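You operate a simulated robot arm through the tools that you are given. There is no shell and no other tool. Be economical: measure what you need, move in short steps, check, and stop when the job is done.

Carry out the task below with a simulated two-armed robot. There is one attempt and no reset: what you move stays moved.

## Task
Dip the Gamay barrel and slide the matching litre tag into its holder.
Fine: Stick down to the bottom, then back in its tube; press the bung in again to its line. Set down upright: silicone bung.

The check looks at the end state, three seconds after you hand in, the way a careful person would. Anything else that was tipped, shoved, dropped, spilled or broken makes it a failure.

## Robot
Two 7-joint arms with two-finger parallel grippers on one trunk, on a base that drives. Base frame: it is fixed to the floor where the robot stands at the start and does not move with it; the origin is under the middle of the robot, x ahead of it, y to its left, z up. Lengths are in m, angles in degrees, forces in N, time in s.
The left shoulder is at the start at [0.05, 0.161, 1.198], the right one opposite. With the tool pointing down near the work surface each hand reaches from about 0.1 to 0.54 m from the robot's upright axis, wherever it stands, measured 20 degrees to its own side. Places, roughly: Gamay barrel [0.7, 0, 0.8]; Kerner barrel [0.7, 1.7, 0.8]; Merlot barrel [0.7, 0.4, 0.8]; Muscat barrel [0.7, 2.6, 0.8]; Riesling barrel [0.7, 2.1, 0.8]; grey mat [0.3, 0.2, 0.6]; silicone bung (6x6x7 cm) [0.7, 0, 1]; standing barrel [0.6, 3.7, 0.5]; stick tube [0.3, 0.7, 0.7]; tag [0.25, 1.75, 0.75]. Payload 3.43 kg a hand.
The TCP of each hand is the grasp point between the finger pads, 0.03 m short of the fingertips. In the tool frame z runs along the fingers and y along their closing line. The gripper opens to 0.094 m. The fingers are 0.028 m wide and 0.01 m thick; the gripper's body (0.05 by 0.096 m) begins 0.055 m behind the TCP.
Orientation is that of the tool frame in the base frame, as [roll, pitch, yaw] about the fixed x, y, z axes, in that order (R = Rz(yaw) Ry(pitch) Rx(roll)). With the fingers straight down and closing along the base's y, the tool's x points along the base's -x, its y along +y and its z along -z.

## Interface
- The arms move only by the tool move_arm. It takes "left_plan", "right_plan" or both (then of equal length, played together; a hand with none holds still); each is a list of rows, each a list of 2 entries, a list of its own where there are three numbers: the shift along the tool's x, y, z in m, then the turn, a rotation vector about the tool's x, y, z in degrees. In form: [[[tx, ty, tz], [rx, ry, rz]], ...]. A call has 1 to 20 rows; each row is the pose to reach, as a shift and turn from the pose commanded when the call began, along the tool's axes at that moment. "left_gripper" and "right_gripper" are, for a hand that has rows, the opening, from 0 (shut) to 1 (fully open), set as the call begins (left out, the last holds). Rows are played at 5 a second. More than 0.05 m and 8.6 degrees between two rows, or a gripper value outside its range, and nothing of the call is played. Where a pose cannot be reached the arm comes as near as it can. A force on the tool above 90 N (or 10 N above the force at the start of the call, whichever is more), or a blocked arm, ends the call early, and 0.2 s more pass. Each finger travels about 0.045 m/s and halts on what it meets, pressing with about 28 N; the grip force reading is that of the motor and also rises with nothing between the fingers. The clock runs only during rows and for 0.2 s after the last one: add rows that repeat a pose to give the fingers time. The reply holds the time, the measured pose of the TCP, the force on the tool along the base axes, the opening and the grip force, in the units named above and with some noise, with the torque about the TCP (base axes, N m) and any sound that the robot's microphone picked up.
- Cameras (640 x 400 px; columns grow to the right, rows downward): "scene" is now at [0.1184, 0.0337, 1.3262]; the picture's right is [0.53, -0.85, 0.00], its down [-0.50, -0.31, -0.81] and it looks along [0.69, 0.43, -0.59] (base axes); focal length 214 px, centre (320, 200). "left" rides on the left gripper at [0.076, -0.014, -0.102] in its tool frame; the picture's right is [0.18, 0.98, 0.00], its down [-0.75, 0.14, -0.64] and it looks along [-0.63, 0.12, 0.77] (tool axes); focal length 243 px, centre (320, 200). "right" rides on the right gripper at [0.076, 0.014, -0.102] in its tool frame; the picture's right is [-0.18, 0.98, 0.00], its down [-0.75, -0.14, -0.64] and it looks along [-0.63, -0.12, 0.77] (tool axes); focal length 243 px, centre (320, 200).
- camera(camera): a new picture of that camera. No time passes.
- move_column(by): slides the trunk up (or, below 0, down) by that many m; the arms and the scene camera ride with it, the base frame stays. It gives what a move gives, with no picture.
- drive_base(legs): drives the robot by 1 to 6 legs, each [ahead, left, turn to the left] in m, m and degrees, along the robot's own axes; the way and the turn of a leg run together, so that a leg with both is an arc; at most 1.5 m and 180 degrees a leg. The arms and the cameras ride along, it lands a little off, and it stops where it bumps. It gives what a move gives.
- head_to(pan, tilt): turns the head with the scene camera to pan (to the left, within 80 degrees either way) and tilt (down, from -29 to 69), counted from straight ahead of the robot. It gives what a move gives.
- measure_at(camera, pixels): for up to 12 pixels [column, row] of the newest picture of that camera ("zoom" is the newest enlarged one), the place [x, y, z] in the base frame of the surface seen there, good to about 0.003 m, but the place of the scene camera against the robot may be out by one fixed shift of up to 0.018 m in any direction. No time passes.
- zoom(camera, box): a new picture of the part [left, top, right, bottom] of that camera's present view, enlarged. No time passes.
- sign_off(): hands the job in; it is judged then, once.

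Work in short steps. Measure before you move; look again where a grasp or a placing could have gone wrong, and mend it. You have 80 turns and 62 pictures in all, those below and enlarged ones among them. Open the grippers and draw the arms clear of the work before you hand the job in, unless the task says otherwise; then end with one line.

The tools are called as a command line: name --argument value ..., lists and objects as JSON in quotes. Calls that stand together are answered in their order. move_arm: Moves the arms, as the interface text tells. Its arguments: {"type":"object","properties":{"left_plan":{"type":"array"},"left_gripper":{"type":"number"},"right_plan":{"type":"array"},"right_gripper":{"type":"number"}},"required":[]} The other tools are called the same way: move_column (by) slides the trunk up or down; drive_base (legs) drives the base; head_to (pan, tilt) turns the head that bears the scene camera; camera (camera) takes a picture; measure_at (camera, pixels) gives the place of the surface under pixels of a picture; zoom (camera, box) takes an enlarged picture of a part of a camera's view; sign_off () hands the job in.

At the start:

```text
time_s: 0.0
left_tcp_pos: [0.377, 0.3855, 0.9991]
left_ee_rot: [-179.9, 0.0, 180.0]
left_force: [-0.3, 0.6, 0.4]
left_ft_torque: [0.01, -0.01, 0.01]
left_gripper_width: 0.0939
left_finger_force: 0.0
right_tcp_pos: [0.4072, 0.0385, 1.1496]
right_ee_rot: [179.9, -0.1, 180.0]
right_force: [0.3, -0.2, -0.4]
right_ft_torque: [-0.01, 0.04, -0.01]
right_gripper_width: 0.094
right_finger_force: 0.0
trunk travel left (down, up): [-0.225, 0.042]
robot x, y, heading: [0.0012, 0.0015, 0.1]
head pan, tilt: [32.2, 35.9]
```

scene: 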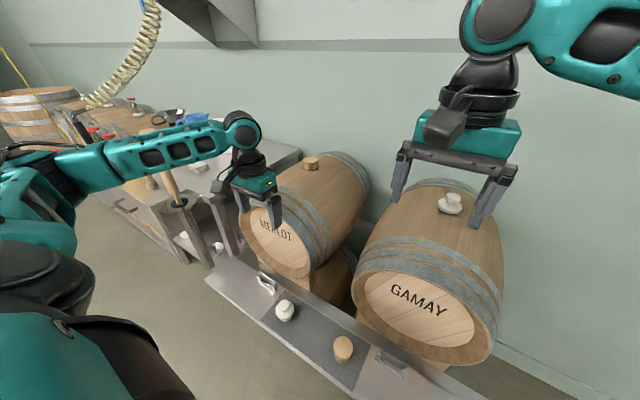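
right: 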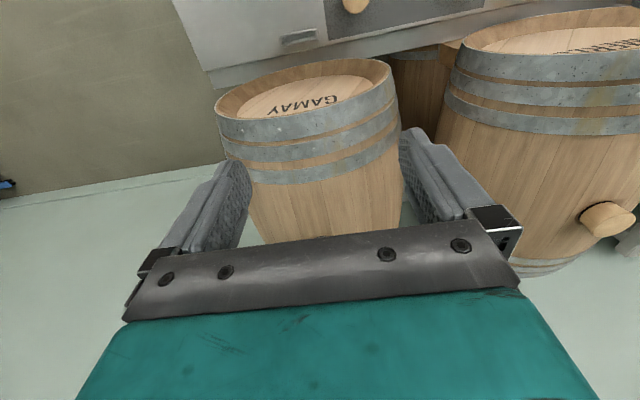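
left: 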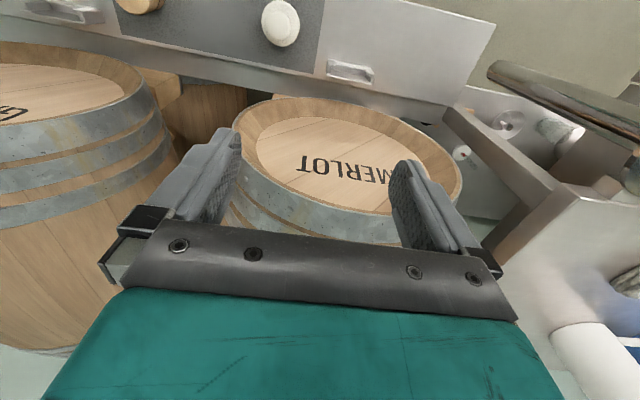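

The scene shows the Gamay barrel with a pale bung around (450,203), the tube with the stick around (180,200). I look closer at the bung and at the left area.

zoom --camera "scene" --box '[340, 160, 520, 380]'

zoom --camera "scene" --box '[0, 70, 260, 260]'

measure_at --camera "scene" --pixels '[[453, 196], [450, 208], [343, 345], [285, 308], [180, 202], [167, 172], [405, 300], [310, 160]]'

```text
1.82 times, centred on (430, 270) of scene
```

zoom: 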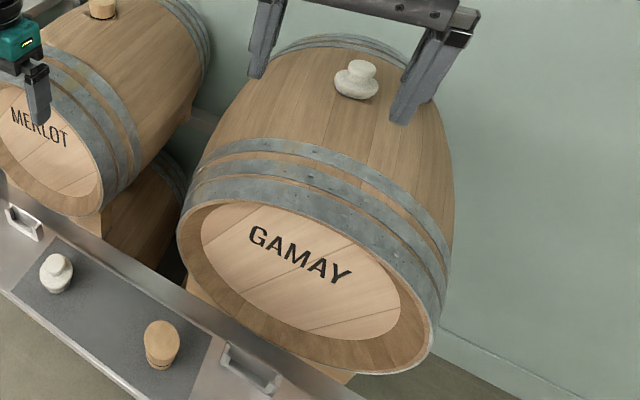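

```text
2.11 times, centred on (130, 165) of scene
```

zoom: 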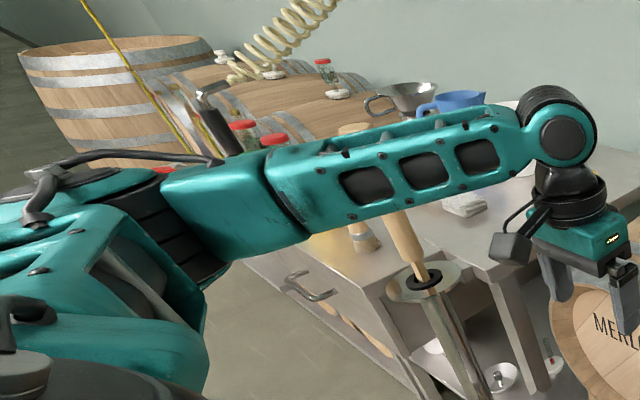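

```text
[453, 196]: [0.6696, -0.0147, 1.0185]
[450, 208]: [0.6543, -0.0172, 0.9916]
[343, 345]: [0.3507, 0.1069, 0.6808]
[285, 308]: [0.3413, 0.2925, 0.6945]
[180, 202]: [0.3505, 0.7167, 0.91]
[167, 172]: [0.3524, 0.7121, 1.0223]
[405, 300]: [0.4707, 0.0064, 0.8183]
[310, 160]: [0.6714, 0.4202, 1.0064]
```

I look at the front of the robot and then further left for the tag and holder.

head_to --pan 10 --tilt 60

camera --camera "scene"

head_to --pan 75 --tilt 25

camera --camera "scene"

```text
time_s: 0.9
left_tcp_pos: [0.3774, 0.3837, 1.0003]
left_ee_rot: [-179.9, -0.1, -179.9]
left_force: [0.3, -0.3, 0.1]
left_ft_torque: [0.0, 0.04, 0.0]
left_gripper_width: 0.094
left_finger_force: 0.0
right_tcp_pos: [0.4073, 0.0389, 1.1485]
right_ee_rot: [-179.9, 0.1, -179.9]
right_force: [-0.2, -0.8, -0.4]
right_ft_torque: [-0.01, 0.0, 0.0]
right_gripper_width: 0.0942
right_finger_force: 0.1
trunk travel left (down, up): [-0.225, 0.042]
robot x, y, heading: [-0.0023, -0.0006, -0.1]
head pan, tilt: [10.0, 60.0]
```

```text
56 pictures are left
```

scene: 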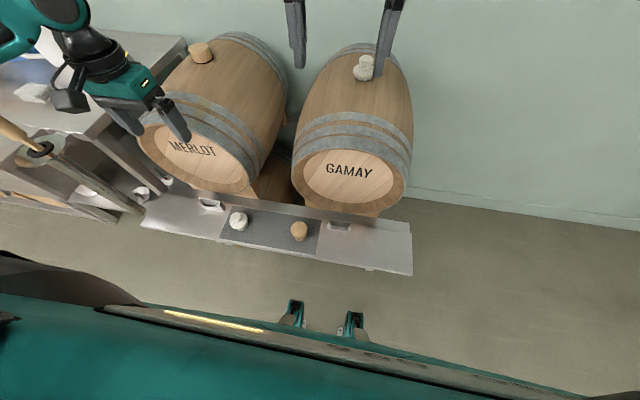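

```text
time_s: 2.2
left_tcp_pos: [0.3775, 0.3848, 0.9997]
left_ee_rot: [-179.9, 0.0, -179.9]
left_force: [0.1, 0.6, -0.4]
left_ft_torque: [0.05, 0.01, -0.03]
left_gripper_width: 0.0939
left_finger_force: 0.1
right_tcp_pos: [0.4077, 0.0387, 1.1497]
right_ee_rot: [-179.9, 0.1, 180.0]
right_force: [-0.4, -0.5, 0.5]
right_ft_torque: [0.0, 0.01, -0.01]
right_gripper_width: 0.0942
right_finger_force: 0.1
trunk travel left (down, up): [-0.225, 0.042]
robot x, y, heading: [0.0007, -0.0004, -0.1]
head pan, tilt: [75.0, 25.0]
```

```text
55 pictures are left
```

scene: 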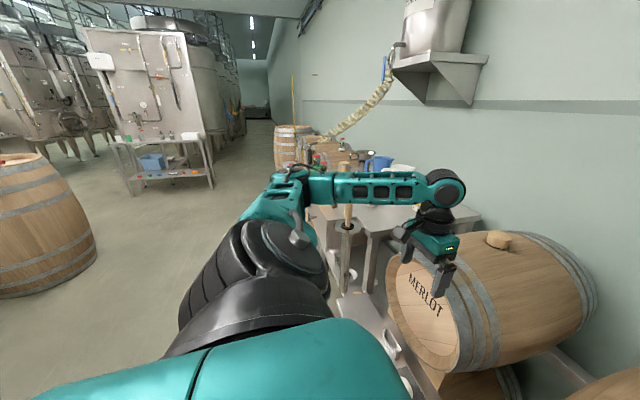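

I look closer at the tray with the bracket-like things, then take pictures with the arm camera later. First zoom on the tray with the head down.

head_to --pan 15 --tilt 50

zoom --camera "scene" --box '[120, 150, 420, 340]'

zoom --camera "scene" --box '[300, 70, 420, 150]'

camera --camera "scene"

```text
time_s: 3.5
left_tcp_pos: [0.3776, 0.3835, 0.9996]
left_ee_rot: [-180.0, 0.1, 180.0]
left_force: [-0.1, -0.5, 1.5]
left_ft_torque: [-0.02, -0.01, -0.02]
left_gripper_width: 0.0939
left_finger_force: 0.0
right_tcp_pos: [0.4076, 0.0392, 1.1515]
right_ee_rot: [180.0, 0.0, 180.0]
right_force: [0.4, -0.4, 0.4]
right_ft_torque: [0.0, -0.02, 0.01]
right_gripper_width: 0.094
right_finger_force: 0.0
trunk travel left (down, up): [-0.225, 0.042]
robot x, y, heading: [-0.003, 0.0014, -0.0]
head pan, tilt: [15.0, 50.0]
```

```text
2.11 times, centred on (270, 245) of scene
```

zoom: 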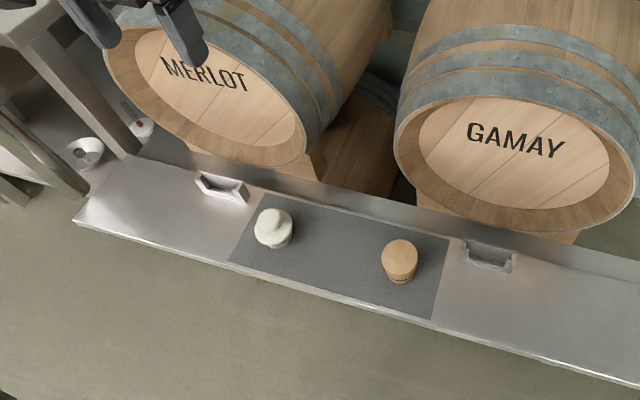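

```text
5.00 times, centred on (360, 110) of scene
```

zoom: 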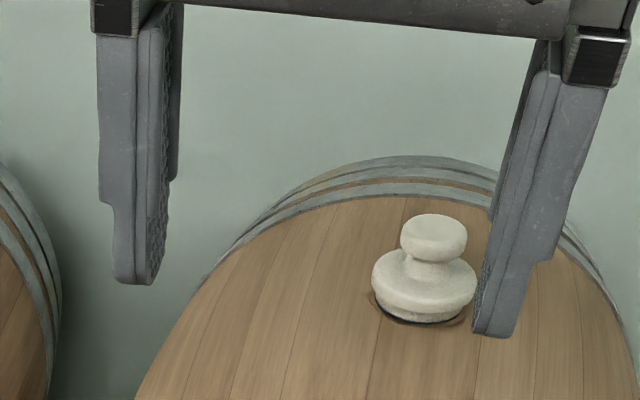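

```text
52 pictures are left
```

scene: 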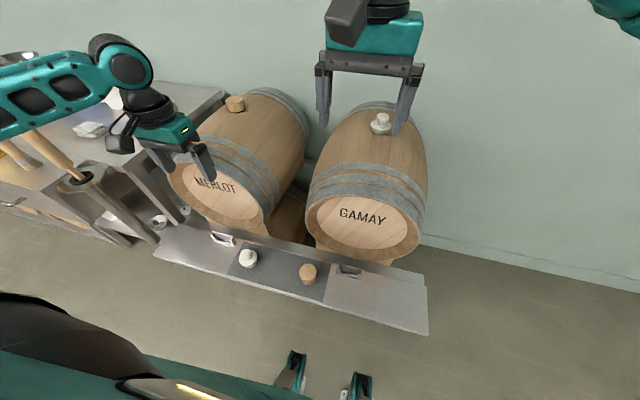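

The U-bracket at (350,270) in front of Gamay looks like the tag holder; the bung has a knob at (381,120). I measure these.

measure_at --camera "scene" --pixels '[[381, 116], [381, 127], [350, 266], [340, 270], [360, 272], [326, 287], [308, 268], [248, 253], [285, 275], [340, 310], [365, 250], [222, 238]]'

zoom --camera "scene" --box '[200, 220, 380, 320]'

```text
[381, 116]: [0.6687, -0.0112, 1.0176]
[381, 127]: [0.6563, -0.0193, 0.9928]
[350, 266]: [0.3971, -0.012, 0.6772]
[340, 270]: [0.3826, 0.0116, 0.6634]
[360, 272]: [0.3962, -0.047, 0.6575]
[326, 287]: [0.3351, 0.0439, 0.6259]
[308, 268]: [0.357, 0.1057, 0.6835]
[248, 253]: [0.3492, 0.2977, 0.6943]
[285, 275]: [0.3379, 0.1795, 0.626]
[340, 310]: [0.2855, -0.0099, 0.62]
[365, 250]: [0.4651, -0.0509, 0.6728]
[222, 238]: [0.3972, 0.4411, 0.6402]
```

```text
3.56 times, centred on (290, 270) of scene
```

zoom: 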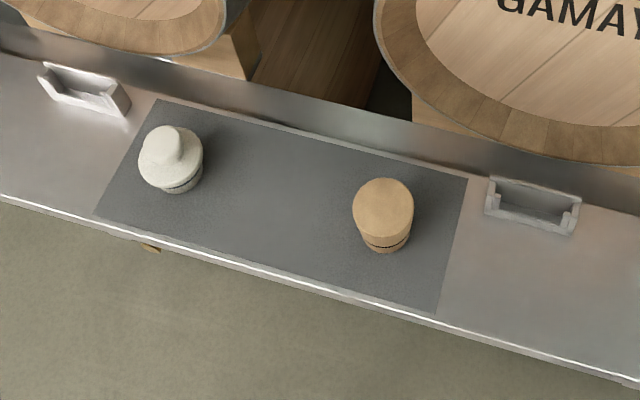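

The bung top is about (0.669,-0.011,1.018) by scene. I move the right hand ahead at height 1.10 toward it in steps and see how far it reaches.

move_arm --right_plan '[[[-0.04, -0.01, 0], [0, 0, 0]], [[-0.08, -0.02, 0], [0, 0, 0]], [[-0.12, -0.03, 0], [0, 0, 0]], [[-0.16, -0.04, 0], [0, 0, 0]], [[-0.2, -0.05, 0], [0, 0, 0]], [[-0.22, -0.05, 0], [0, 0, 0]], [[-0.22, -0.05, 0], [0, 0, 0]]]'

camera --camera "right"

```text
time_s: 5.1
left_tcp_pos: [0.3775, 0.3836, 1.0001]
left_ee_rot: [-179.9, 0.0, -180.0]
left_force: [0.1, 0.6, -0.4]
left_ft_torque: [0.03, 0.05, -0.02]
left_gripper_width: 0.0938
left_finger_force: 0.0
right_tcp_pos: [0.5967, -0.0224, 1.1435]
right_ee_rot: [179.9, 0.0, 179.9]
right_force: [0.0, 0.1, 0.0]
right_ft_torque: [0.03, 0.02, 0.01]
right_gripper_width: 0.094
right_finger_force: 0.0
right hand out of reach, approached as far as the arm can: row 5, 6, 7
trunk travel left (down, up): [-0.225, 0.042]
robot x, y, heading: [0.0005, -0.0015, -0.0]
head pan, tilt: [15.0, 50.0]
```

```text
50 pictures are left
```

right: 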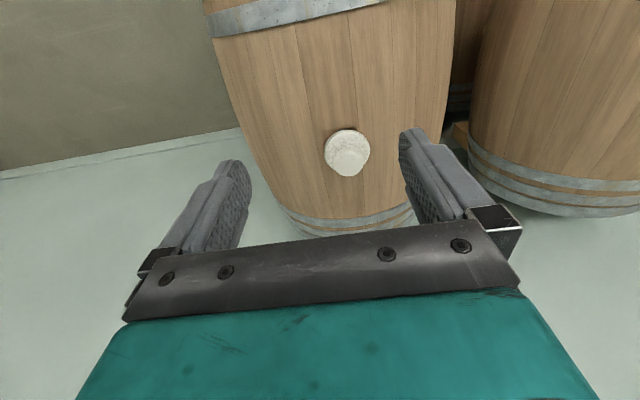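

The right hand tops out near x=0.60, so the base must go forward ~0.1. I check the clearance between the robot feet and the tray, and the bung's place.

camera --camera "scene"

measure_at --camera "scene" --pixels '[[292, 360], [360, 378], [300, 330], [250, 295], [180, 380], [60, 310], [156, 260], [100, 200]]'

measure_at --camera "right" --pixels '[[350, 162], [345, 140], [333, 150], [362, 175], [347, 133], [325, 152], [371, 152], [350, 157]]'

```text
49 pictures are left
```

scene: 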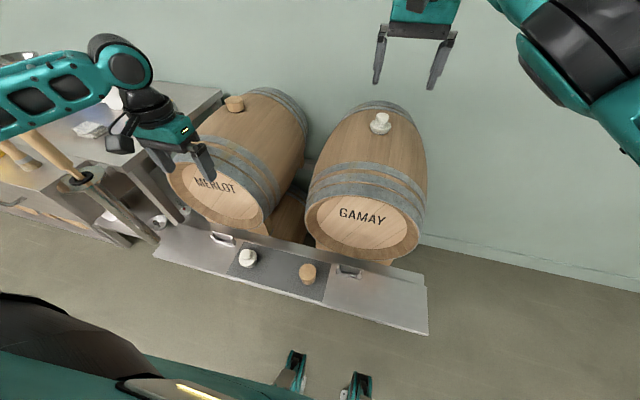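

```text
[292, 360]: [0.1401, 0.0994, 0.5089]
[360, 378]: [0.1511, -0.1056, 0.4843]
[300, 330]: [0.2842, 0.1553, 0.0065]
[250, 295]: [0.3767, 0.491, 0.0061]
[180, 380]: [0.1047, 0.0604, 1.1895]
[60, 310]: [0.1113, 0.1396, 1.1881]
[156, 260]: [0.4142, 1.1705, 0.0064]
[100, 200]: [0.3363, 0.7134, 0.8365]
```

```text
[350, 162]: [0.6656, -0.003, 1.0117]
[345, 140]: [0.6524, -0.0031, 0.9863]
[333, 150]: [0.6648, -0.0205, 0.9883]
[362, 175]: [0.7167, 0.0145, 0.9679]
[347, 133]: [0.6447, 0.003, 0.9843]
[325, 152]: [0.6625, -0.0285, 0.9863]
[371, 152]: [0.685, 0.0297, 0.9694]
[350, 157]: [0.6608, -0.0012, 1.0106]
```

Robot front (x≈0.145, z≈0.5) is ~0.12 short of the tray edge (x≈0.27). I drive ahead 0.085.

drive_base --legs '[[0.085, 0, 0]]'

camera --camera "right"

measure_at --camera "right" --pixels '[[350, 120], [320, 120], [335, 110], [335, 130], [335, 120], [340, 140]]'

```text
time_s: 6.2
left_tcp_pos: [0.4593, 0.3855, 0.9989]
left_ee_rot: [180.0, 0.0, -180.0]
left_force: [0.3, -0.4, -1.6]
left_ft_torque: [-0.03, 0.02, 0.01]
left_gripper_width: 0.0941
left_finger_force: 0.1
right_tcp_pos: [0.6792, -0.0215, 1.144]
right_ee_rot: [-179.9, 0.0, 180.0]
right_force: [-0.1, -0.3, -0.3]
right_ft_torque: [0.02, 0.02, 0.02]
right_gripper_width: 0.0942
right_finger_force: 0.0
trunk travel left (down, up): [-0.225, 0.042]
robot x, y, heading: [0.0825, 0.0017, 0.3]
head pan, tilt: [15.0, 50.0]
```

```text
48 pictures are left
```

right: 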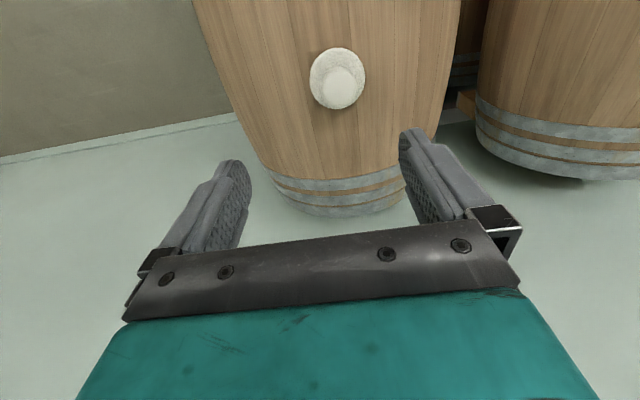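

```text
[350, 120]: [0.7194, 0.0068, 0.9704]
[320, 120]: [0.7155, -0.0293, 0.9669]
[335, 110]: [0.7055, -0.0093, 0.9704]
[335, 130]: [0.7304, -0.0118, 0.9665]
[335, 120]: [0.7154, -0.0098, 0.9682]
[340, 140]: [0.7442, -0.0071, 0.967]
```

The knob is at about (340,87) now. I measure knob and flange edges.

measure_at --camera "right" --pixels '[[340, 87], [322, 87], [360, 87], [340, 70], [339, 103], [337, 52], [312, 78], [363, 76]]'

```text
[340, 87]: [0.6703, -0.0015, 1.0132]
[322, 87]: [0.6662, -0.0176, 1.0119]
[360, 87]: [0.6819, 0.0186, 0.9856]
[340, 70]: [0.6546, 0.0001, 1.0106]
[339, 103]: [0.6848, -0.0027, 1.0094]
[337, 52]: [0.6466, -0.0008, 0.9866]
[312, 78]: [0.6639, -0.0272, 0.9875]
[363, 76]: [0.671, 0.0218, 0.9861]
```

Knob centre ≈ (0.670,-0.001), top 1.012, flange top 0.986. I descend with tips to ~0.990, then close.

move_arm --right_plan '[[[0.009, 0.02, 0.03], [0, 0, 0]], [[0.009, 0.0205, 0.07], [0, 0, 0]], [[0.009, 0.0205, 0.1], [0, 0, 0]], [[0.009, 0.0205, 0.122], [0, 0, 0]], [[0.009, 0.0205, 0.122], [0, 0, 0]]]'

camera --camera "right"

```text
time_s: 7.4
left_tcp_pos: [0.4591, 0.3851, 1.0004]
left_ee_rot: [-180.0, 0.1, 180.0]
left_force: [-0.3, 0.2, -0.1]
left_ft_torque: [-0.02, 0.01, 0.0]
left_gripper_width: 0.0938
left_finger_force: 0.0
right_tcp_pos: [0.6833, 0.005, 1.0259]
right_ee_rot: [180.0, 0.0, 179.9]
right_force: [-0.7, -1.3, -0.5]
right_ft_torque: [0.01, 0.01, 0.01]
right_gripper_width: 0.094
right_finger_force: 0.0
right hand out of reach, approached as far as the arm can: row 1, 2, 3, 4, 5
trunk travel left (down, up): [-0.225, 0.042]
robot x, y, heading: [0.0809, -0.0015, 0.1]
head pan, tilt: [15.0, 50.0]
```

```text
47 pictures are left
```

right: 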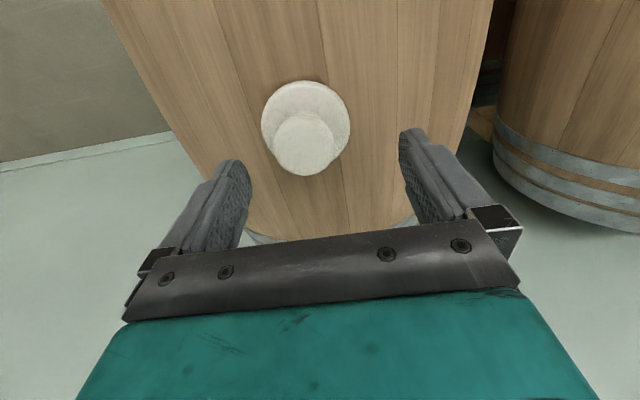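

The command was past reach, so measured differs from commanded (~0.700,0.0095,1.028). I correct back in x and y to see the true position.

move_arm --right_plan '[[[0.02, -0.01, 0], [0, 0, 0]], [[0.03, -0.0105, 0], [0, 0, 0]], [[0.03, -0.0105, 0], [0, 0, 0]]]'

camera --camera "right"

measure_at --camera "right" --pixels '[[308, 145], [308, 130], [308, 155], [290, 145], [325, 145], [225, 200], [420, 160]]'

```text
time_s: 8.2
left_tcp_pos: [0.4592, 0.385, 1.0001]
left_ee_rot: [-179.9, 0.2, -180.0]
left_force: [0.2, -0.4, 0.2]
left_ft_torque: [-0.03, 0.0, 0.0]
left_gripper_width: 0.0937
left_finger_force: 0.0
right_tcp_pos: [0.6839, 0.0043, 1.0278]
right_ee_rot: [-180.0, 0.1, 180.0]
right_force: [0.8, -0.4, -1.2]
right_ft_torque: [0.0, -0.02, 0.01]
right_gripper_width: 0.094
right_finger_force: 0.1
right hand out of reach, approached as far as the arm can: row 1, 2, 3
trunk travel left (down, up): [-0.225, 0.042]
robot x, y, heading: [0.0806, 0.0017, 0.0]
head pan, tilt: [15.0, 50.0]
```

```text
46 pictures are left
```

right: 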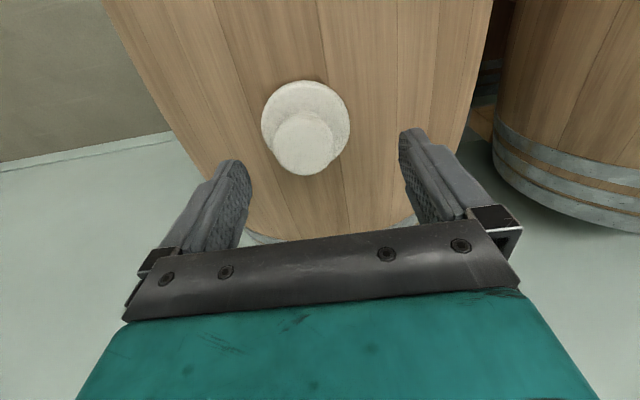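

```text
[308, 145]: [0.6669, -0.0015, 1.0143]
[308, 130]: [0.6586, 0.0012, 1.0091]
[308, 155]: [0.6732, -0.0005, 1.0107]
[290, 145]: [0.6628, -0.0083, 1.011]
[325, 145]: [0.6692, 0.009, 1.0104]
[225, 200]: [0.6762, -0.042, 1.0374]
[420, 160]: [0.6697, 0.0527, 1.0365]
```

Still clamped; the commanded pose lies further out. I step back another 0.03 in x.

move_arm --right_plan '[[[0.015, 0, 0], [0, 0, 0]], [[0.03, 0, 0], [0, 0, 0]], [[0.03, 0, 0], [0, 0, 0]]]'

```text
time_s: 9.0
left_tcp_pos: [0.4585, 0.3837, 0.9995]
left_ee_rot: [-180.0, 0.1, -179.9]
left_force: [0.0, -0.5, 0.0]
left_ft_torque: [-0.02, -0.03, -0.02]
left_gripper_width: 0.0942
left_finger_force: 0.0
right_tcp_pos: [0.6795, 0.0158, 1.0271]
right_ee_rot: [-179.9, 0.0, -180.0]
right_force: [0.0, -0.5, -0.2]
right_ft_torque: [0.0, 0.01, 0.01]
right_gripper_width: 0.0939
right_finger_force: 0.0
right hand out of reach, approached as far as the arm can: row 1, 2, 3
trunk travel left (down, up): [-0.225, 0.042]
robot x, y, heading: [0.0839, 0.001, 0.2]
head pan, tilt: [15.0, 50.0]
```

Y drifted up to 0.016. I command y −0.017 and x back 0.01.

move_arm --right_plan '[[[0.005, -0.01, 0], [0, 0, 0]], [[0.01, -0.017, 0], [0, 0, 0]], [[0.01, -0.017, 0], [0, 0, 0]]]'

```text
time_s: 9.8
left_tcp_pos: [0.4594, 0.3844, 1.0006]
left_ee_rot: [180.0, 0.0, -179.9]
left_force: [-1.0, 0.7, 0.4]
left_ft_torque: [-0.02, -0.01, 0.02]
left_gripper_width: 0.0937
left_finger_force: 0.0
right_tcp_pos: [0.6829, 0.0068, 1.0302]
right_ee_rot: [-180.0, 0.0, 179.9]
right_force: [0.0, -0.5, -0.3]
right_ft_torque: [0.02, -0.04, 0.01]
right_gripper_width: 0.0938
right_finger_force: 0.1
right hand out of reach, approached as far as the arm can: row 1, 2, 3
trunk travel left (down, up): [-0.225, 0.042]
robot x, y, heading: [0.0831, -0.005, 0.2]
head pan, tilt: [15.0, 50.0]
```

It slides along a ~0.575 m radius around the shoulder; target is at 0.56, so reachable. I keep stepping inward.

move_arm --right_plan '[[[0.01, -0.005, 0], [0, 0, 0]], [[0.02, -0.01, 0], [0, 0, 0]], [[0.03, -0.01, 0], [0, 0, 0]], [[0.03, -0.01, 0], [0, 0, 0]]]'

```text
time_s: 10.8
left_tcp_pos: [0.4592, 0.3845, 0.9988]
left_ee_rot: [180.0, 0.1, 180.0]
left_force: [0.3, 0.6, -0.1]
left_ft_torque: [-0.01, 0.01, 0.02]
left_gripper_width: 0.0941
left_finger_force: 0.1
right_tcp_pos: [0.6841, 0.0074, 1.03]
right_ee_rot: [-180.0, 0.0, 180.0]
right_force: [0.1, 0.1, 0.1]
right_ft_torque: [0.0, 0.0, 0.01]
right_gripper_width: 0.094
right_finger_force: 0.1
right hand out of reach, approached as far as the arm can: row 1, 2, 3, 4
trunk travel left (down, up): [-0.225, 0.042]
robot x, y, heading: [0.0838, 0.0013, -0.0]
head pan, tilt: [15.0, 50.0]
```

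No response; I pull back by a larger 0.08 to get out of the limit.

move_arm --right_plan '[[[0.04, 0, 0], [0, 0, 0]], [[0.08, 0, 0], [0, 0, 0]], [[0.08, 0, 0], [0, 0, 0]]]'

```text
time_s: 11.6
left_tcp_pos: [0.4595, 0.384, 0.9994]
left_ee_rot: [180.0, 0.1, -179.9]
left_force: [-0.4, 0.1, 0.2]
left_ft_torque: [0.0, -0.01, -0.03]
left_gripper_width: 0.0939
left_finger_force: 0.0
right_tcp_pos: [0.6774, 0.0226, 1.0344]
right_ee_rot: [180.0, 0.0, -180.0]
right_force: [-0.1, -1.4, 0.2]
right_ft_torque: [0.04, 0.0, 0.01]
right_gripper_width: 0.094
right_finger_force: 0.1
right hand out of reach, approached as far as the arm can: row 1, 2, 3
trunk travel left (down, up): [-0.225, 0.042]
robot x, y, heading: [0.083, -0.0018, -0.1]
head pan, tilt: [15.0, 50.0]
```

The arm seems stuck straight (singular). I lift 0.1 m while pulling back 0.1 m.

move_arm --right_plan '[[[0, 0, -0.05], [0, 0, 0]], [[0.03, -0.02, -0.08], [0, 0, 0]], [[0.06, -0.05, -0.1], [0, 0, 0]], [[0.1, -0.08, -0.1], [0, 0, 0]], [[0.1, -0.08, -0.1], [0, 0, 0]], [[0.1, -0.08, -0.1], [0, 0, 0]]]'

```text
time_s: 13.0
left_tcp_pos: [0.4601, 0.3833, 0.9997]
left_ee_rot: [-180.0, 0.1, -180.0]
left_force: [-0.1, -0.5, 0.2]
left_ft_torque: [-0.01, 0.0, -0.03]
left_gripper_width: 0.094
left_finger_force: 0.0
right_tcp_pos: [0.6739, -0.0237, 1.1589]
right_ee_rot: [180.0, 0.0, 179.9]
right_force: [0.8, -0.7, -0.4]
right_ft_torque: [0.04, 0.01, -0.01]
right_gripper_width: 0.0939
right_finger_force: 0.0
right hand out of reach, approached as far as the arm can: row 2, 3, 4, 5, 6
trunk travel left (down, up): [-0.225, 0.042]
robot x, y, heading: [0.0874, -0.0032, -0.1]
head pan, tilt: [15.0, 50.0]
```

Row 1 (straight up) was reached. I test going up further, then back in small steps.

move_arm --right_plan '[[[0, 0, -0.02], [0, 0, 0]], [[0, 0, -0.04], [0, 0, 0]], [[0.01, 0, -0.05], [0, 0, 0]], [[0.02, 0, -0.06], [0, 0, 0]], [[0.04, 0, -0.06], [0, 0, 0]], [[0.06, 0, -0.06], [0, 0, 0]], [[0.09, 0, -0.06], [0, 0, 0]], [[0.13, 0, -0.06], [0, 0, 0]], [[0.17, 0, -0.06], [0, 0, 0]], [[0.2, 0, -0.06], [0, 0, 0]], [[0.2, 0, -0.06], [0, 0, 0]]]'

```text
time_s: 15.4
left_tcp_pos: [0.4592, 0.3852, 1.0005]
left_ee_rot: [180.0, 0.0, -180.0]
left_force: [0.2, 0.7, -0.6]
left_ft_torque: [0.01, -0.02, 0.01]
left_gripper_width: 0.0939
left_finger_force: 0.0
right_tcp_pos: [0.6174, 0.0224, 1.2553]
right_ee_rot: [180.0, 0.0, 180.0]
right_force: [0.3, 0.5, 0.0]
right_ft_torque: [-0.02, -0.04, 0.0]
right_gripper_width: 0.0939
right_finger_force: 0.0
right hand out of reach, approached as far as the arm can: row 1, 2, 3, 5, 6, 7, 8, 9, 10, 11
trunk travel left (down, up): [-0.225, 0.042]
robot x, y, heading: [0.0815, 0.0013, 0.2]
head pan, tilt: [15.0, 50.0]
```

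Odd behaviour, perhaps the elbow posture. I move the hand toward its own (right) side, then back.

move_arm --right_plan '[[[0, -0.04, 0], [0, 0, 0]], [[0, -0.08, 0], [0, 0, 0]], [[0, -0.12, 0], [0, 0, 0]], [[0, -0.16, 0], [0, 0, 0]], [[0, -0.2, 0], [0, 0, 0]], [[0.0, -0.23, 0], [0, 0, 0]], [[0, -0.23, 0], [0, 0, 0]]]'

camera --camera "scene"

```text
time_s: 17.0
left_tcp_pos: [0.4588, 0.3845, 0.9996]
left_ee_rot: [179.9, 0.1, 180.0]
left_force: [-0.5, -0.7, 0.0]
left_ft_torque: [0.02, 0.01, 0.03]
left_gripper_width: 0.0941
left_finger_force: 0.2
right_tcp_pos: [0.6115, -0.2068, 1.2528]
right_ee_rot: [-179.9, 0.0, 180.0]
right_force: [-0.4, 0.7, 0.2]
right_ft_torque: [0.03, 0.02, -0.02]
right_gripper_width: 0.094
right_finger_force: 0.1
trunk travel left (down, up): [-0.225, 0.042]
robot x, y, heading: [0.0829, -0.0003, 0.0]
head pan, tilt: [15.0, 50.0]
```

```text
45 pictures are left
```

scene: 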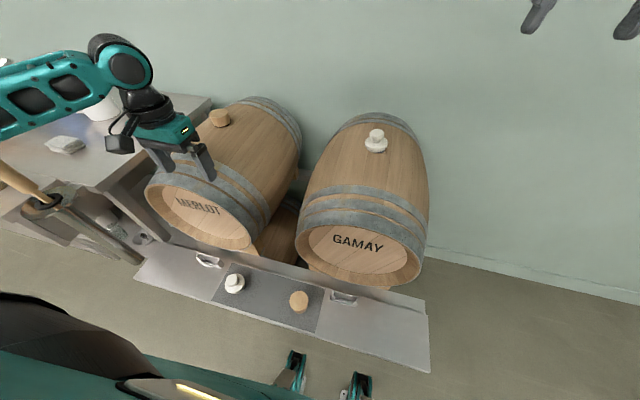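

Reachable now on its own side. Better to shift the base left so the bung sits ahead of the right shoulder; I check where the left forearm and stick handle are.

measure_at --camera "scene" --pixels '[[40, 75], [20, 105], [80, 70], [105, 65], [20, 180], [45, 200], [2, 165], [60, 145], [110, 215], [70, 230]]'

head_to --pan 60 --tilt 40

camera --camera "scene"

```text
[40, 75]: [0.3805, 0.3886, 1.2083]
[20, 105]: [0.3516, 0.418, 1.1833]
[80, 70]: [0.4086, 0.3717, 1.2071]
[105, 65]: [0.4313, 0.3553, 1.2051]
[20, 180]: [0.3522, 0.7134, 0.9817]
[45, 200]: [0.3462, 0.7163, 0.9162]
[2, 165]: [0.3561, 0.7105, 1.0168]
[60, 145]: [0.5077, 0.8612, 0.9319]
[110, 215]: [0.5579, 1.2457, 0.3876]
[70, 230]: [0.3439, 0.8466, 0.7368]
```

```text
time_s: 18.1
left_tcp_pos: [0.46, 0.3851, 1.0001]
left_ee_rot: [-179.9, 0.0, -179.9]
left_force: [0.1, 0.2, -0.7]
left_ft_torque: [-0.03, -0.01, -0.02]
left_gripper_width: 0.0941
left_finger_force: 0.1
right_tcp_pos: [0.6105, -0.2061, 1.253]
right_ee_rot: [-180.0, -0.1, 180.0]
right_force: [-0.4, -0.7, 0.2]
right_ft_torque: [-0.02, 0.0, -0.02]
right_gripper_width: 0.0941
right_finger_force: 0.0
trunk travel left (down, up): [-0.225, 0.042]
robot x, y, heading: [0.0825, -0.0019, -0.1]
head pan, tilt: [60.0, 40.0]
```

```text
44 pictures are left
```

scene: 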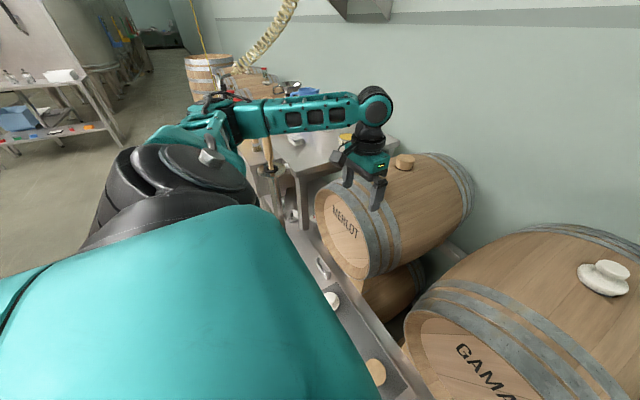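

The stick handle (x≈0.35,y≈0.71, up past z 1.02) is close to where the left elbow would go. I lift and draw in the left hand before driving left 0.2.

move_arm --left_plan '[[[0.0, -0.02, -0.04], [0, 0, 0]], [[0.02, -0.05, -0.08], [0, 0, 0]], [[0.05, -0.08, -0.12], [0, 0, 0]], [[0.06, -0.1, -0.15], [0, 0, 0]], [[0.06, -0.1, -0.15], [0, 0, 0]]]'

drive_base --legs '[[0, 0.19, 0]]'

camera --camera "scene"

camera --camera "right"

```text
refused: row 2 steps farther than a row can; nothing moved
```

```text
time_s: 19.7
left_tcp_pos: [0.4611, 0.5757, 0.9998]
left_ee_rot: [180.0, 0.1, 180.0]
left_force: [0.3, 0.2, 0.1]
left_ft_torque: [0.0, 0.03, 0.01]
left_gripper_width: 0.094
left_finger_force: 0.1
right_tcp_pos: [0.6121, -0.0146, 1.2528]
right_ee_rot: [180.0, 0.0, 179.8]
right_force: [-0.9, 0.3, -0.6]
right_ft_torque: [0.01, -0.01, 0.01]
right_gripper_width: 0.0938
right_finger_force: 0.1
trunk travel left (down, up): [-0.225, 0.042]
robot x, y, heading: [0.0846, 0.1925, 0.1]
head pan, tilt: [60.0, 40.0]
```

```text
43 pictures are left
```

scene: 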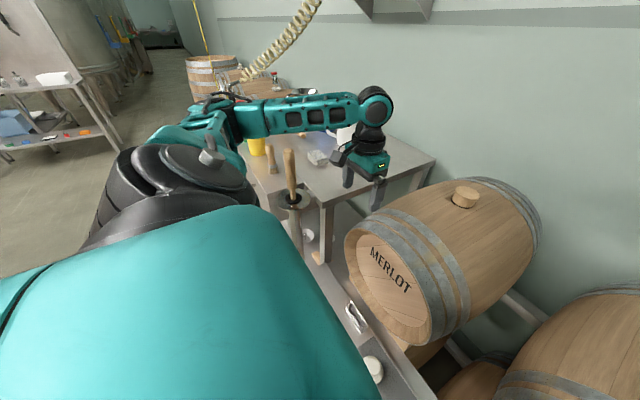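

```text
42 pictures are left
```

right: 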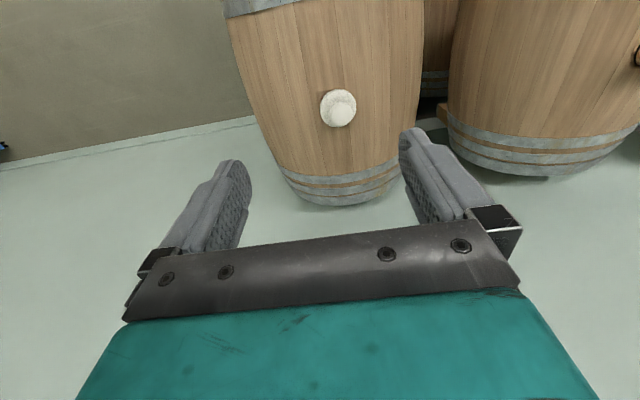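

The drive was clear (my arm move was refused, but nothing touched). Now the right hand is nearly above the bung; I go to x 0.67, y −0.001 and z 1.06, then verify.

move_arm --right_plan '[[[-0.015, 0.004, 0.045], [0, 0, 0]], [[-0.03, 0.008, 0.09], [0, 0, 0]], [[-0.045, 0.012, 0.135], [0, 0, 0]], [[-0.058, 0.0136, 0.175], [0, 0, 0]], [[-0.058, 0.0136, 0.195], [0, 0, 0]], [[-0.058, 0.0136, 0.195], [0, 0, 0]]]'

camera --camera "right"

```text
time_s: 21.1
left_tcp_pos: [0.4611, 0.5757, 0.9998]
left_ee_rot: [-180.0, 0.1, 179.9]
left_force: [0.5, 0.4, 0.6]
left_ft_torque: [0.0, -0.02, 0.0]
left_gripper_width: 0.0942
left_finger_force: 0.0
right_tcp_pos: [0.6705, -0.0016, 1.0555]
right_ee_rot: [179.9, 0.1, 179.9]
right_force: [-0.5, -0.3, 0.1]
right_ft_torque: [0.0, -0.01, 0.04]
right_gripper_width: 0.0942
right_finger_force: 0.0
trunk travel left (down, up): [-0.225, 0.042]
robot x, y, heading: [0.0801, 0.1899, -0.6]
head pan, tilt: [60.0, 40.0]
```

```text
41 pictures are left
```

right: 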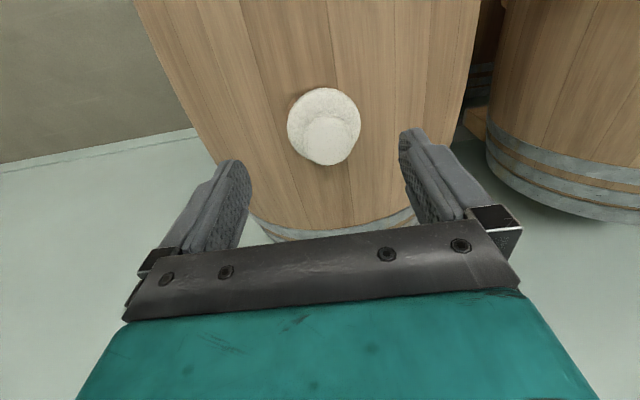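

On target. I re-measure the knob from here.

measure_at --camera "right" --pixels '[[327, 135], [305, 135], [349, 135], [327, 119], [327, 152], [291, 120], [358, 110], [322, 90]]'

```text
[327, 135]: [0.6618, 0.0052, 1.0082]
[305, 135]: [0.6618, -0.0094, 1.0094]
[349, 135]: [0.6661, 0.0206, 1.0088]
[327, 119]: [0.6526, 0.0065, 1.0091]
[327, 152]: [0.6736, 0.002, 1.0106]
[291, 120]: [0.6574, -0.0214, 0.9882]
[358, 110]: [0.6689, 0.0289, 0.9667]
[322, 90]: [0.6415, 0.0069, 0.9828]
```

Averaging: knob centre ≈ (0.666, 0.003). I descend to z 1.017 and close slowly.

move_arm --right_plan '[[[0.003, 0.004, 0.015], [0, 0, 0]], [[0.003, 0.004, 0.03], [0, 0, 0]], [[0.003, 0.004, 0.037], [0, 0, 0]], [[0.003, 0.004, 0.037], [0, 0, 0]]]'

move_arm --right_plan '[[[0, 0, 0], [0, 0, 0]], [[0, 0, 0], [0, 0, 0]], [[0, 0, 0], [0, 0, 0]], [[0, 0, 0], [0, 0, 0]], [[0, 0, 0], [0, 0, 0]], [[0, 0, 0], [0, 0, 0]], [[0, 0, 0], [0, 0, 0]]]' --right_gripper 0

zoom --camera "right" --box '[200, 80, 480, 255]'

```text
time_s: 22.1
left_tcp_pos: [0.4617, 0.5752, 0.9996]
left_ee_rot: [179.9, 0.2, 179.9]
left_force: [-0.2, 1.6, 0.3]
left_ft_torque: [0.02, -0.01, 0.0]
left_gripper_width: 0.094
left_finger_force: 0.2
right_tcp_pos: [0.6673, 0.0001, 1.0201]
right_ee_rot: [-180.0, 0.0, 179.8]
right_force: [-0.6, 0.2, -0.2]
right_ft_torque: [-0.01, -0.01, 0.02]
right_gripper_width: 0.0942
right_finger_force: 0.0
trunk travel left (down, up): [-0.225, 0.042]
robot x, y, heading: [0.0827, 0.1913, -0.1]
head pan, tilt: [60.0, 40.0]
```

```text
time_s: 23.7
left_tcp_pos: [0.4606, 0.5753, 0.9999]
left_ee_rot: [-180.0, 0.1, 179.9]
left_force: [-0.1, -0.3, -0.9]
left_ft_torque: [0.01, 0.0, 0.01]
left_gripper_width: 0.0939
left_finger_force: 0.0
right_tcp_pos: [0.6676, 0.0018, 1.0209]
right_ee_rot: [-180.0, 0.1, 179.9]
right_force: [0.6, 6.0, 2.1]
right_ft_torque: [0.26, -0.06, 0.06]
right_gripper_width: 0.0329
right_finger_force: 28.1
trunk travel left (down, up): [-0.225, 0.042]
robot x, y, heading: [0.0864, 0.1922, -0.3]
head pan, tilt: [60.0, 40.0]
```

```text
2.29 times, centred on (340, 168) of right
```

zoom: 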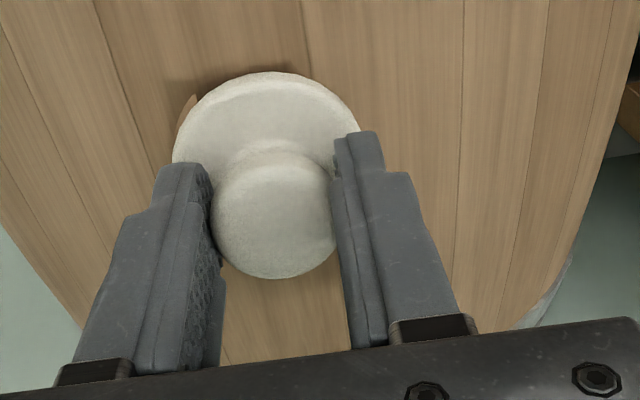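

Gripped at 0.033 m. I relieve sideways a touch and pull straight up.

move_arm --right_plan '[[[0, 0.001, -0.003], [0, 0, 0]], [[0, 0.001, -0.008], [0, 0, 0]], [[0, 0.001, -0.015], [0, 0, 0]], [[0, 0.001, -0.025], [0, 0, 0]], [[0, 0.001, -0.04], [0, 0, 0]], [[0, 0.001, -0.06], [0, 0, 0]], [[0, 0.001, -0.08], [0, 0, 0]]]'

camera --camera "right"

```text
time_s: 25.3
left_tcp_pos: [0.4605, 0.575, 1.0003]
left_ee_rot: [-180.0, 0.2, 179.9]
left_force: [0.2, 0.1, -0.1]
left_ft_torque: [-0.01, -0.01, -0.01]
left_gripper_width: 0.094
left_finger_force: 0.0
right_tcp_pos: [0.6665, 0.0028, 1.1015]
right_ee_rot: [-179.9, 0.0, 179.9]
right_force: [-0.2, 0.1, -1.2]
right_ft_torque: [-0.01, -0.02, 0.04]
right_gripper_width: 0.0327
right_finger_force: 28.5
trunk travel left (down, up): [-0.225, 0.042]
robot x, y, heading: [0.0831, 0.1921, 0.1]
head pan, tilt: [60.0, 40.0]
```

```text
39 pictures are left
```

right: 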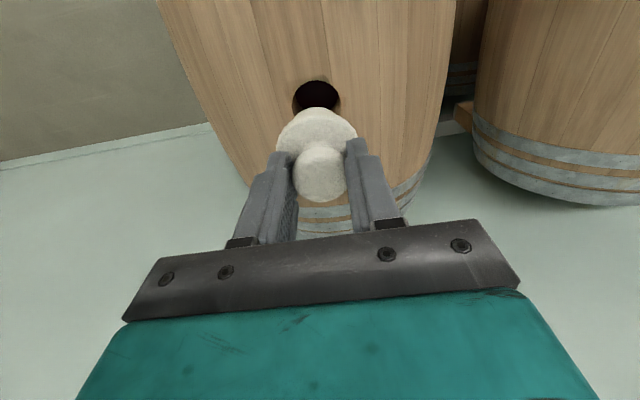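

Bung is out and held; hole visible at (317,97). I record the hole rim points, then carry the bung back at height over the mat gap (0.335, 0.205).

measure_at --camera "right" --pixels '[[290, 100], [343, 100], [317, 78], [300, 84], [336, 84], [294, 112]]'

move_arm --right_plan '[[[0.037, 0.022, 0], [0, 0, 0]], [[0.074, 0.044, 0], [0, 0, 0]], [[0.111, 0.067, 0], [0, 0, 0]], [[0.148, 0.09, 0], [0, 0, 0]], [[0.185, 0.113, 0], [0, 0, 0]], [[0.222, 0.136, 0], [0, 0, 0]], [[0.259, 0.159, 0], [0, 0, 0]], [[0.296, 0.182, 0], [0, 0, 0]], [[0.331, 0.202, 0], [0, 0, 0]], [[0.331, 0.202, 0], [0, 0, 0]]]'

head_to --pan 0 --tilt 60

camera --camera "scene"

camera --camera "right"

```text
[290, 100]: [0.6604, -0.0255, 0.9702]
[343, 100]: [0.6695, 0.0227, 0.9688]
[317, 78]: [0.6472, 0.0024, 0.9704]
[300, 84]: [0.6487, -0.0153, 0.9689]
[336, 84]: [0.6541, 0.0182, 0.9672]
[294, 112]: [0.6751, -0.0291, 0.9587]
```

```text
time_s: 27.5
left_tcp_pos: [0.4608, 0.5743, 1.0001]
left_ee_rot: [-179.9, 0.0, 180.0]
left_force: [-0.4, -0.2, -0.4]
left_ft_torque: [-0.01, -0.02, 0.02]
left_gripper_width: 0.0938
left_finger_force: 0.0
right_tcp_pos: [0.3368, 0.2034, 1.0987]
right_ee_rot: [-180.0, 0.0, 179.8]
right_force: [0.4, 0.8, -1.0]
right_ft_torque: [0.01, 0.0, 0.01]
right_gripper_width: 0.0324
right_finger_force: 27.9
trunk travel left (down, up): [-0.225, 0.042]
robot x, y, heading: [0.0858, 0.192, -0.2]
head pan, tilt: [60.0, 40.0]
```

```text
time_s: 28.8
left_tcp_pos: [0.4607, 0.5756, 1.0001]
left_ee_rot: [-179.9, 0.1, 179.9]
left_force: [-0.7, -0.5, -0.2]
left_ft_torque: [-0.06, 0.0, 0.0]
left_gripper_width: 0.0939
left_finger_force: 0.1
right_tcp_pos: [0.3381, 0.2055, 1.1001]
right_ee_rot: [180.0, 0.0, 179.8]
right_force: [1.3, -0.1, -1.2]
right_ft_torque: [0.01, -0.02, -0.01]
right_gripper_width: 0.0324
right_finger_force: 28.2
trunk travel left (down, up): [-0.225, 0.042]
robot x, y, heading: [0.0819, 0.1921, -0.3]
head pan, tilt: [0.0, 60.0]
```

```text
38 pictures are left
```

scene: 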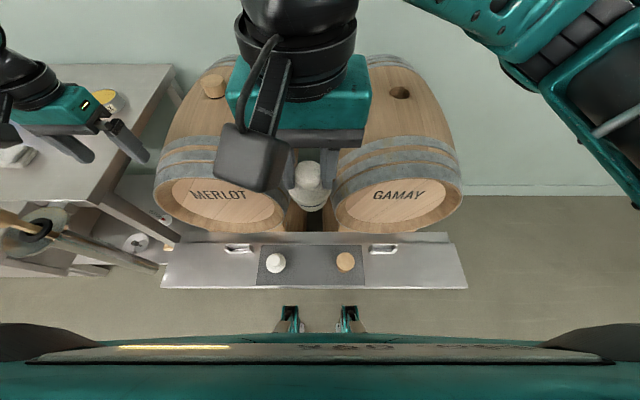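

```text
37 pictures are left
```

right: 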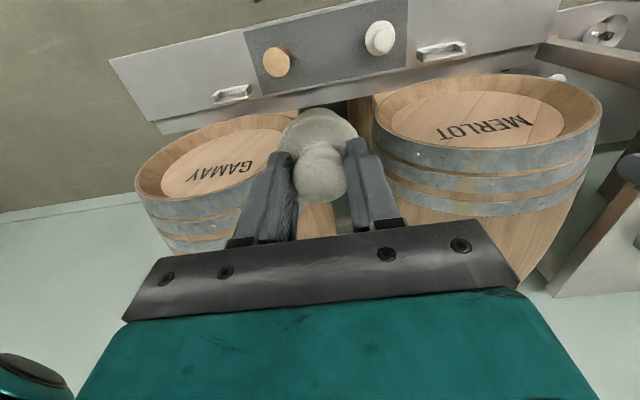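

All good. I measure the mat and the two bungs from the right hand camera.

measure_at --camera "right" --pixels '[[277, 60], [379, 36], [328, 50], [328, 80], [320, 30], [230, 93], [440, 50], [216, 95], [249, 89]]'

```text
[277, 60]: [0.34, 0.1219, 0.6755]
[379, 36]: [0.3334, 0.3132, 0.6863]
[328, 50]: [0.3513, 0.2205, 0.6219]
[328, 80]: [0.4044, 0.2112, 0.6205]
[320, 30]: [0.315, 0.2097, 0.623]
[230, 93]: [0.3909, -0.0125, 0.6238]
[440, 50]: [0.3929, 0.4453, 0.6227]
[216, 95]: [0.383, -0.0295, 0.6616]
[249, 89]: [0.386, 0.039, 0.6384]
```

Mat z≈0.6215; mid-gap y≈0.217. Descend to TCP z≈0.705 (bung bottom ~0.079 below TCP).

move_arm --right_plan '[[[0, 0.006, 0.04], [0, 0, 0]], [[0, 0.012, 0.085], [0, 0, 0]], [[0, 0.012, 0.13], [0, 0, 0]], [[0, 0.012, 0.175], [0, 0, 0]], [[0, 0.012, 0.22], [0, 0, 0]], [[0, 0.012, 0.265], [0, 0, 0]], [[0, 0.012, 0.31], [0, 0, 0]], [[0, 0.012, 0.35], [0, 0, 0]], [[0, 0.012, 0.38], [0, 0, 0]], [[0, 0.012, 0.392], [0, 0, 0]], [[0, 0.012, 0.392], [0, 0, 0]]]'

camera --camera "right"

```text
time_s: 31.2
left_tcp_pos: [0.4598, 0.5762, 0.9992]
left_ee_rot: [180.0, 0.1, 179.9]
left_force: [0.6, 0.2, 0.6]
left_ft_torque: [-0.01, -0.07, -0.01]
left_gripper_width: 0.0942
left_finger_force: 0.1
right_tcp_pos: [0.3358, 0.218, 0.7087]
right_ee_rot: [-179.9, 0.0, 179.9]
right_force: [-0.4, 0.3, -0.6]
right_ft_torque: [0.01, 0.01, 0.02]
right_gripper_width: 0.0322
right_finger_force: 27.9
trunk travel left (down, up): [-0.225, 0.042]
robot x, y, heading: [0.0813, 0.1902, -0.2]
head pan, tilt: [0.0, 60.0]
```

```text
36 pictures are left
```

right: 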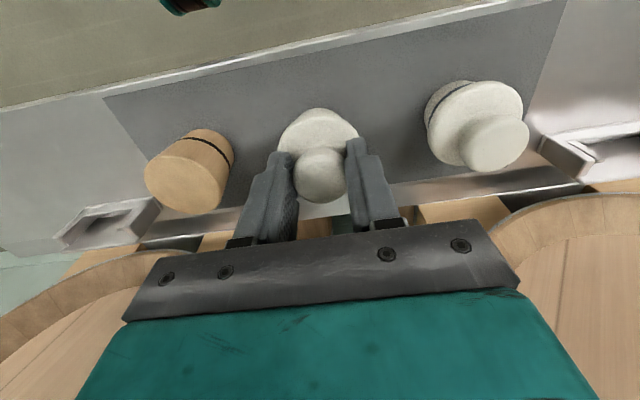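

No contact yet. I lower in 2 mm steps until the force shows contact.

move_arm --right_plan '[[[0, 0, 0.002], [0, 0, 0]], [[0, 0, 0.004], [0, 0, 0]], [[0, 0, 0.006], [0, 0, 0]], [[0, 0, 0.008], [0, 0, 0]], [[0, 0, 0.0095], [0, 0, 0]]]'

```text
time_s: 32.4
left_tcp_pos: [0.461, 0.574, 0.9996]
left_ee_rot: [180.0, 0.1, 179.9]
left_force: [-0.2, 0.6, -0.5]
left_ft_torque: [0.03, 0.01, -0.02]
left_gripper_width: 0.0938
left_finger_force: 0.1
right_tcp_pos: [0.3375, 0.2169, 0.699]
right_ee_rot: [-180.0, 0.0, 179.9]
right_force: [-1.0, -0.5, -0.9]
right_ft_torque: [0.03, 0.0, -0.02]
right_gripper_width: 0.0323
right_finger_force: 28.2
trunk travel left (down, up): [-0.225, 0.042]
robot x, y, heading: [0.0804, 0.1901, -0.1]
head pan, tilt: [0.0, 60.0]
```

Still no contact at 0.699; I go on lowering finely.

move_arm --right_plan '[[[0, 0, 0.002], [0, 0, 0]], [[0, 0, 0.004], [0, 0, 0]], [[0, 0, 0.006], [0, 0, 0]]]'

zoom --camera "right" --box '[220, 80, 460, 230]'

```text
time_s: 33.2
left_tcp_pos: [0.4593, 0.5744, 1.0011]
left_ee_rot: [179.9, 0.2, 179.9]
left_force: [0.0, 0.0, 0.2]
left_ft_torque: [0.0, -0.04, -0.02]
left_gripper_width: 0.094
left_finger_force: 0.0
right_tcp_pos: [0.336, 0.2174, 0.6961]
right_ee_rot: [179.9, 0.3, 179.7]
right_force: [-5.6, -14.6, 42.4]
right_ft_torque: [-0.53, 0.22, -0.05]
right_gripper_width: 0.0326
right_finger_force: 27.8
trunk travel left (down, up): [-0.225, 0.042]
robot x, y, heading: [0.0827, 0.1912, -0.1]
head pan, tilt: [0.0, 60.0]
```

```text
2.67 times, centred on (340, 155) of right
```

zoom: 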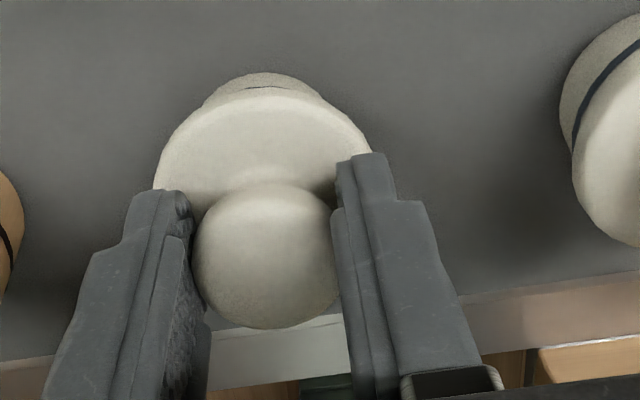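

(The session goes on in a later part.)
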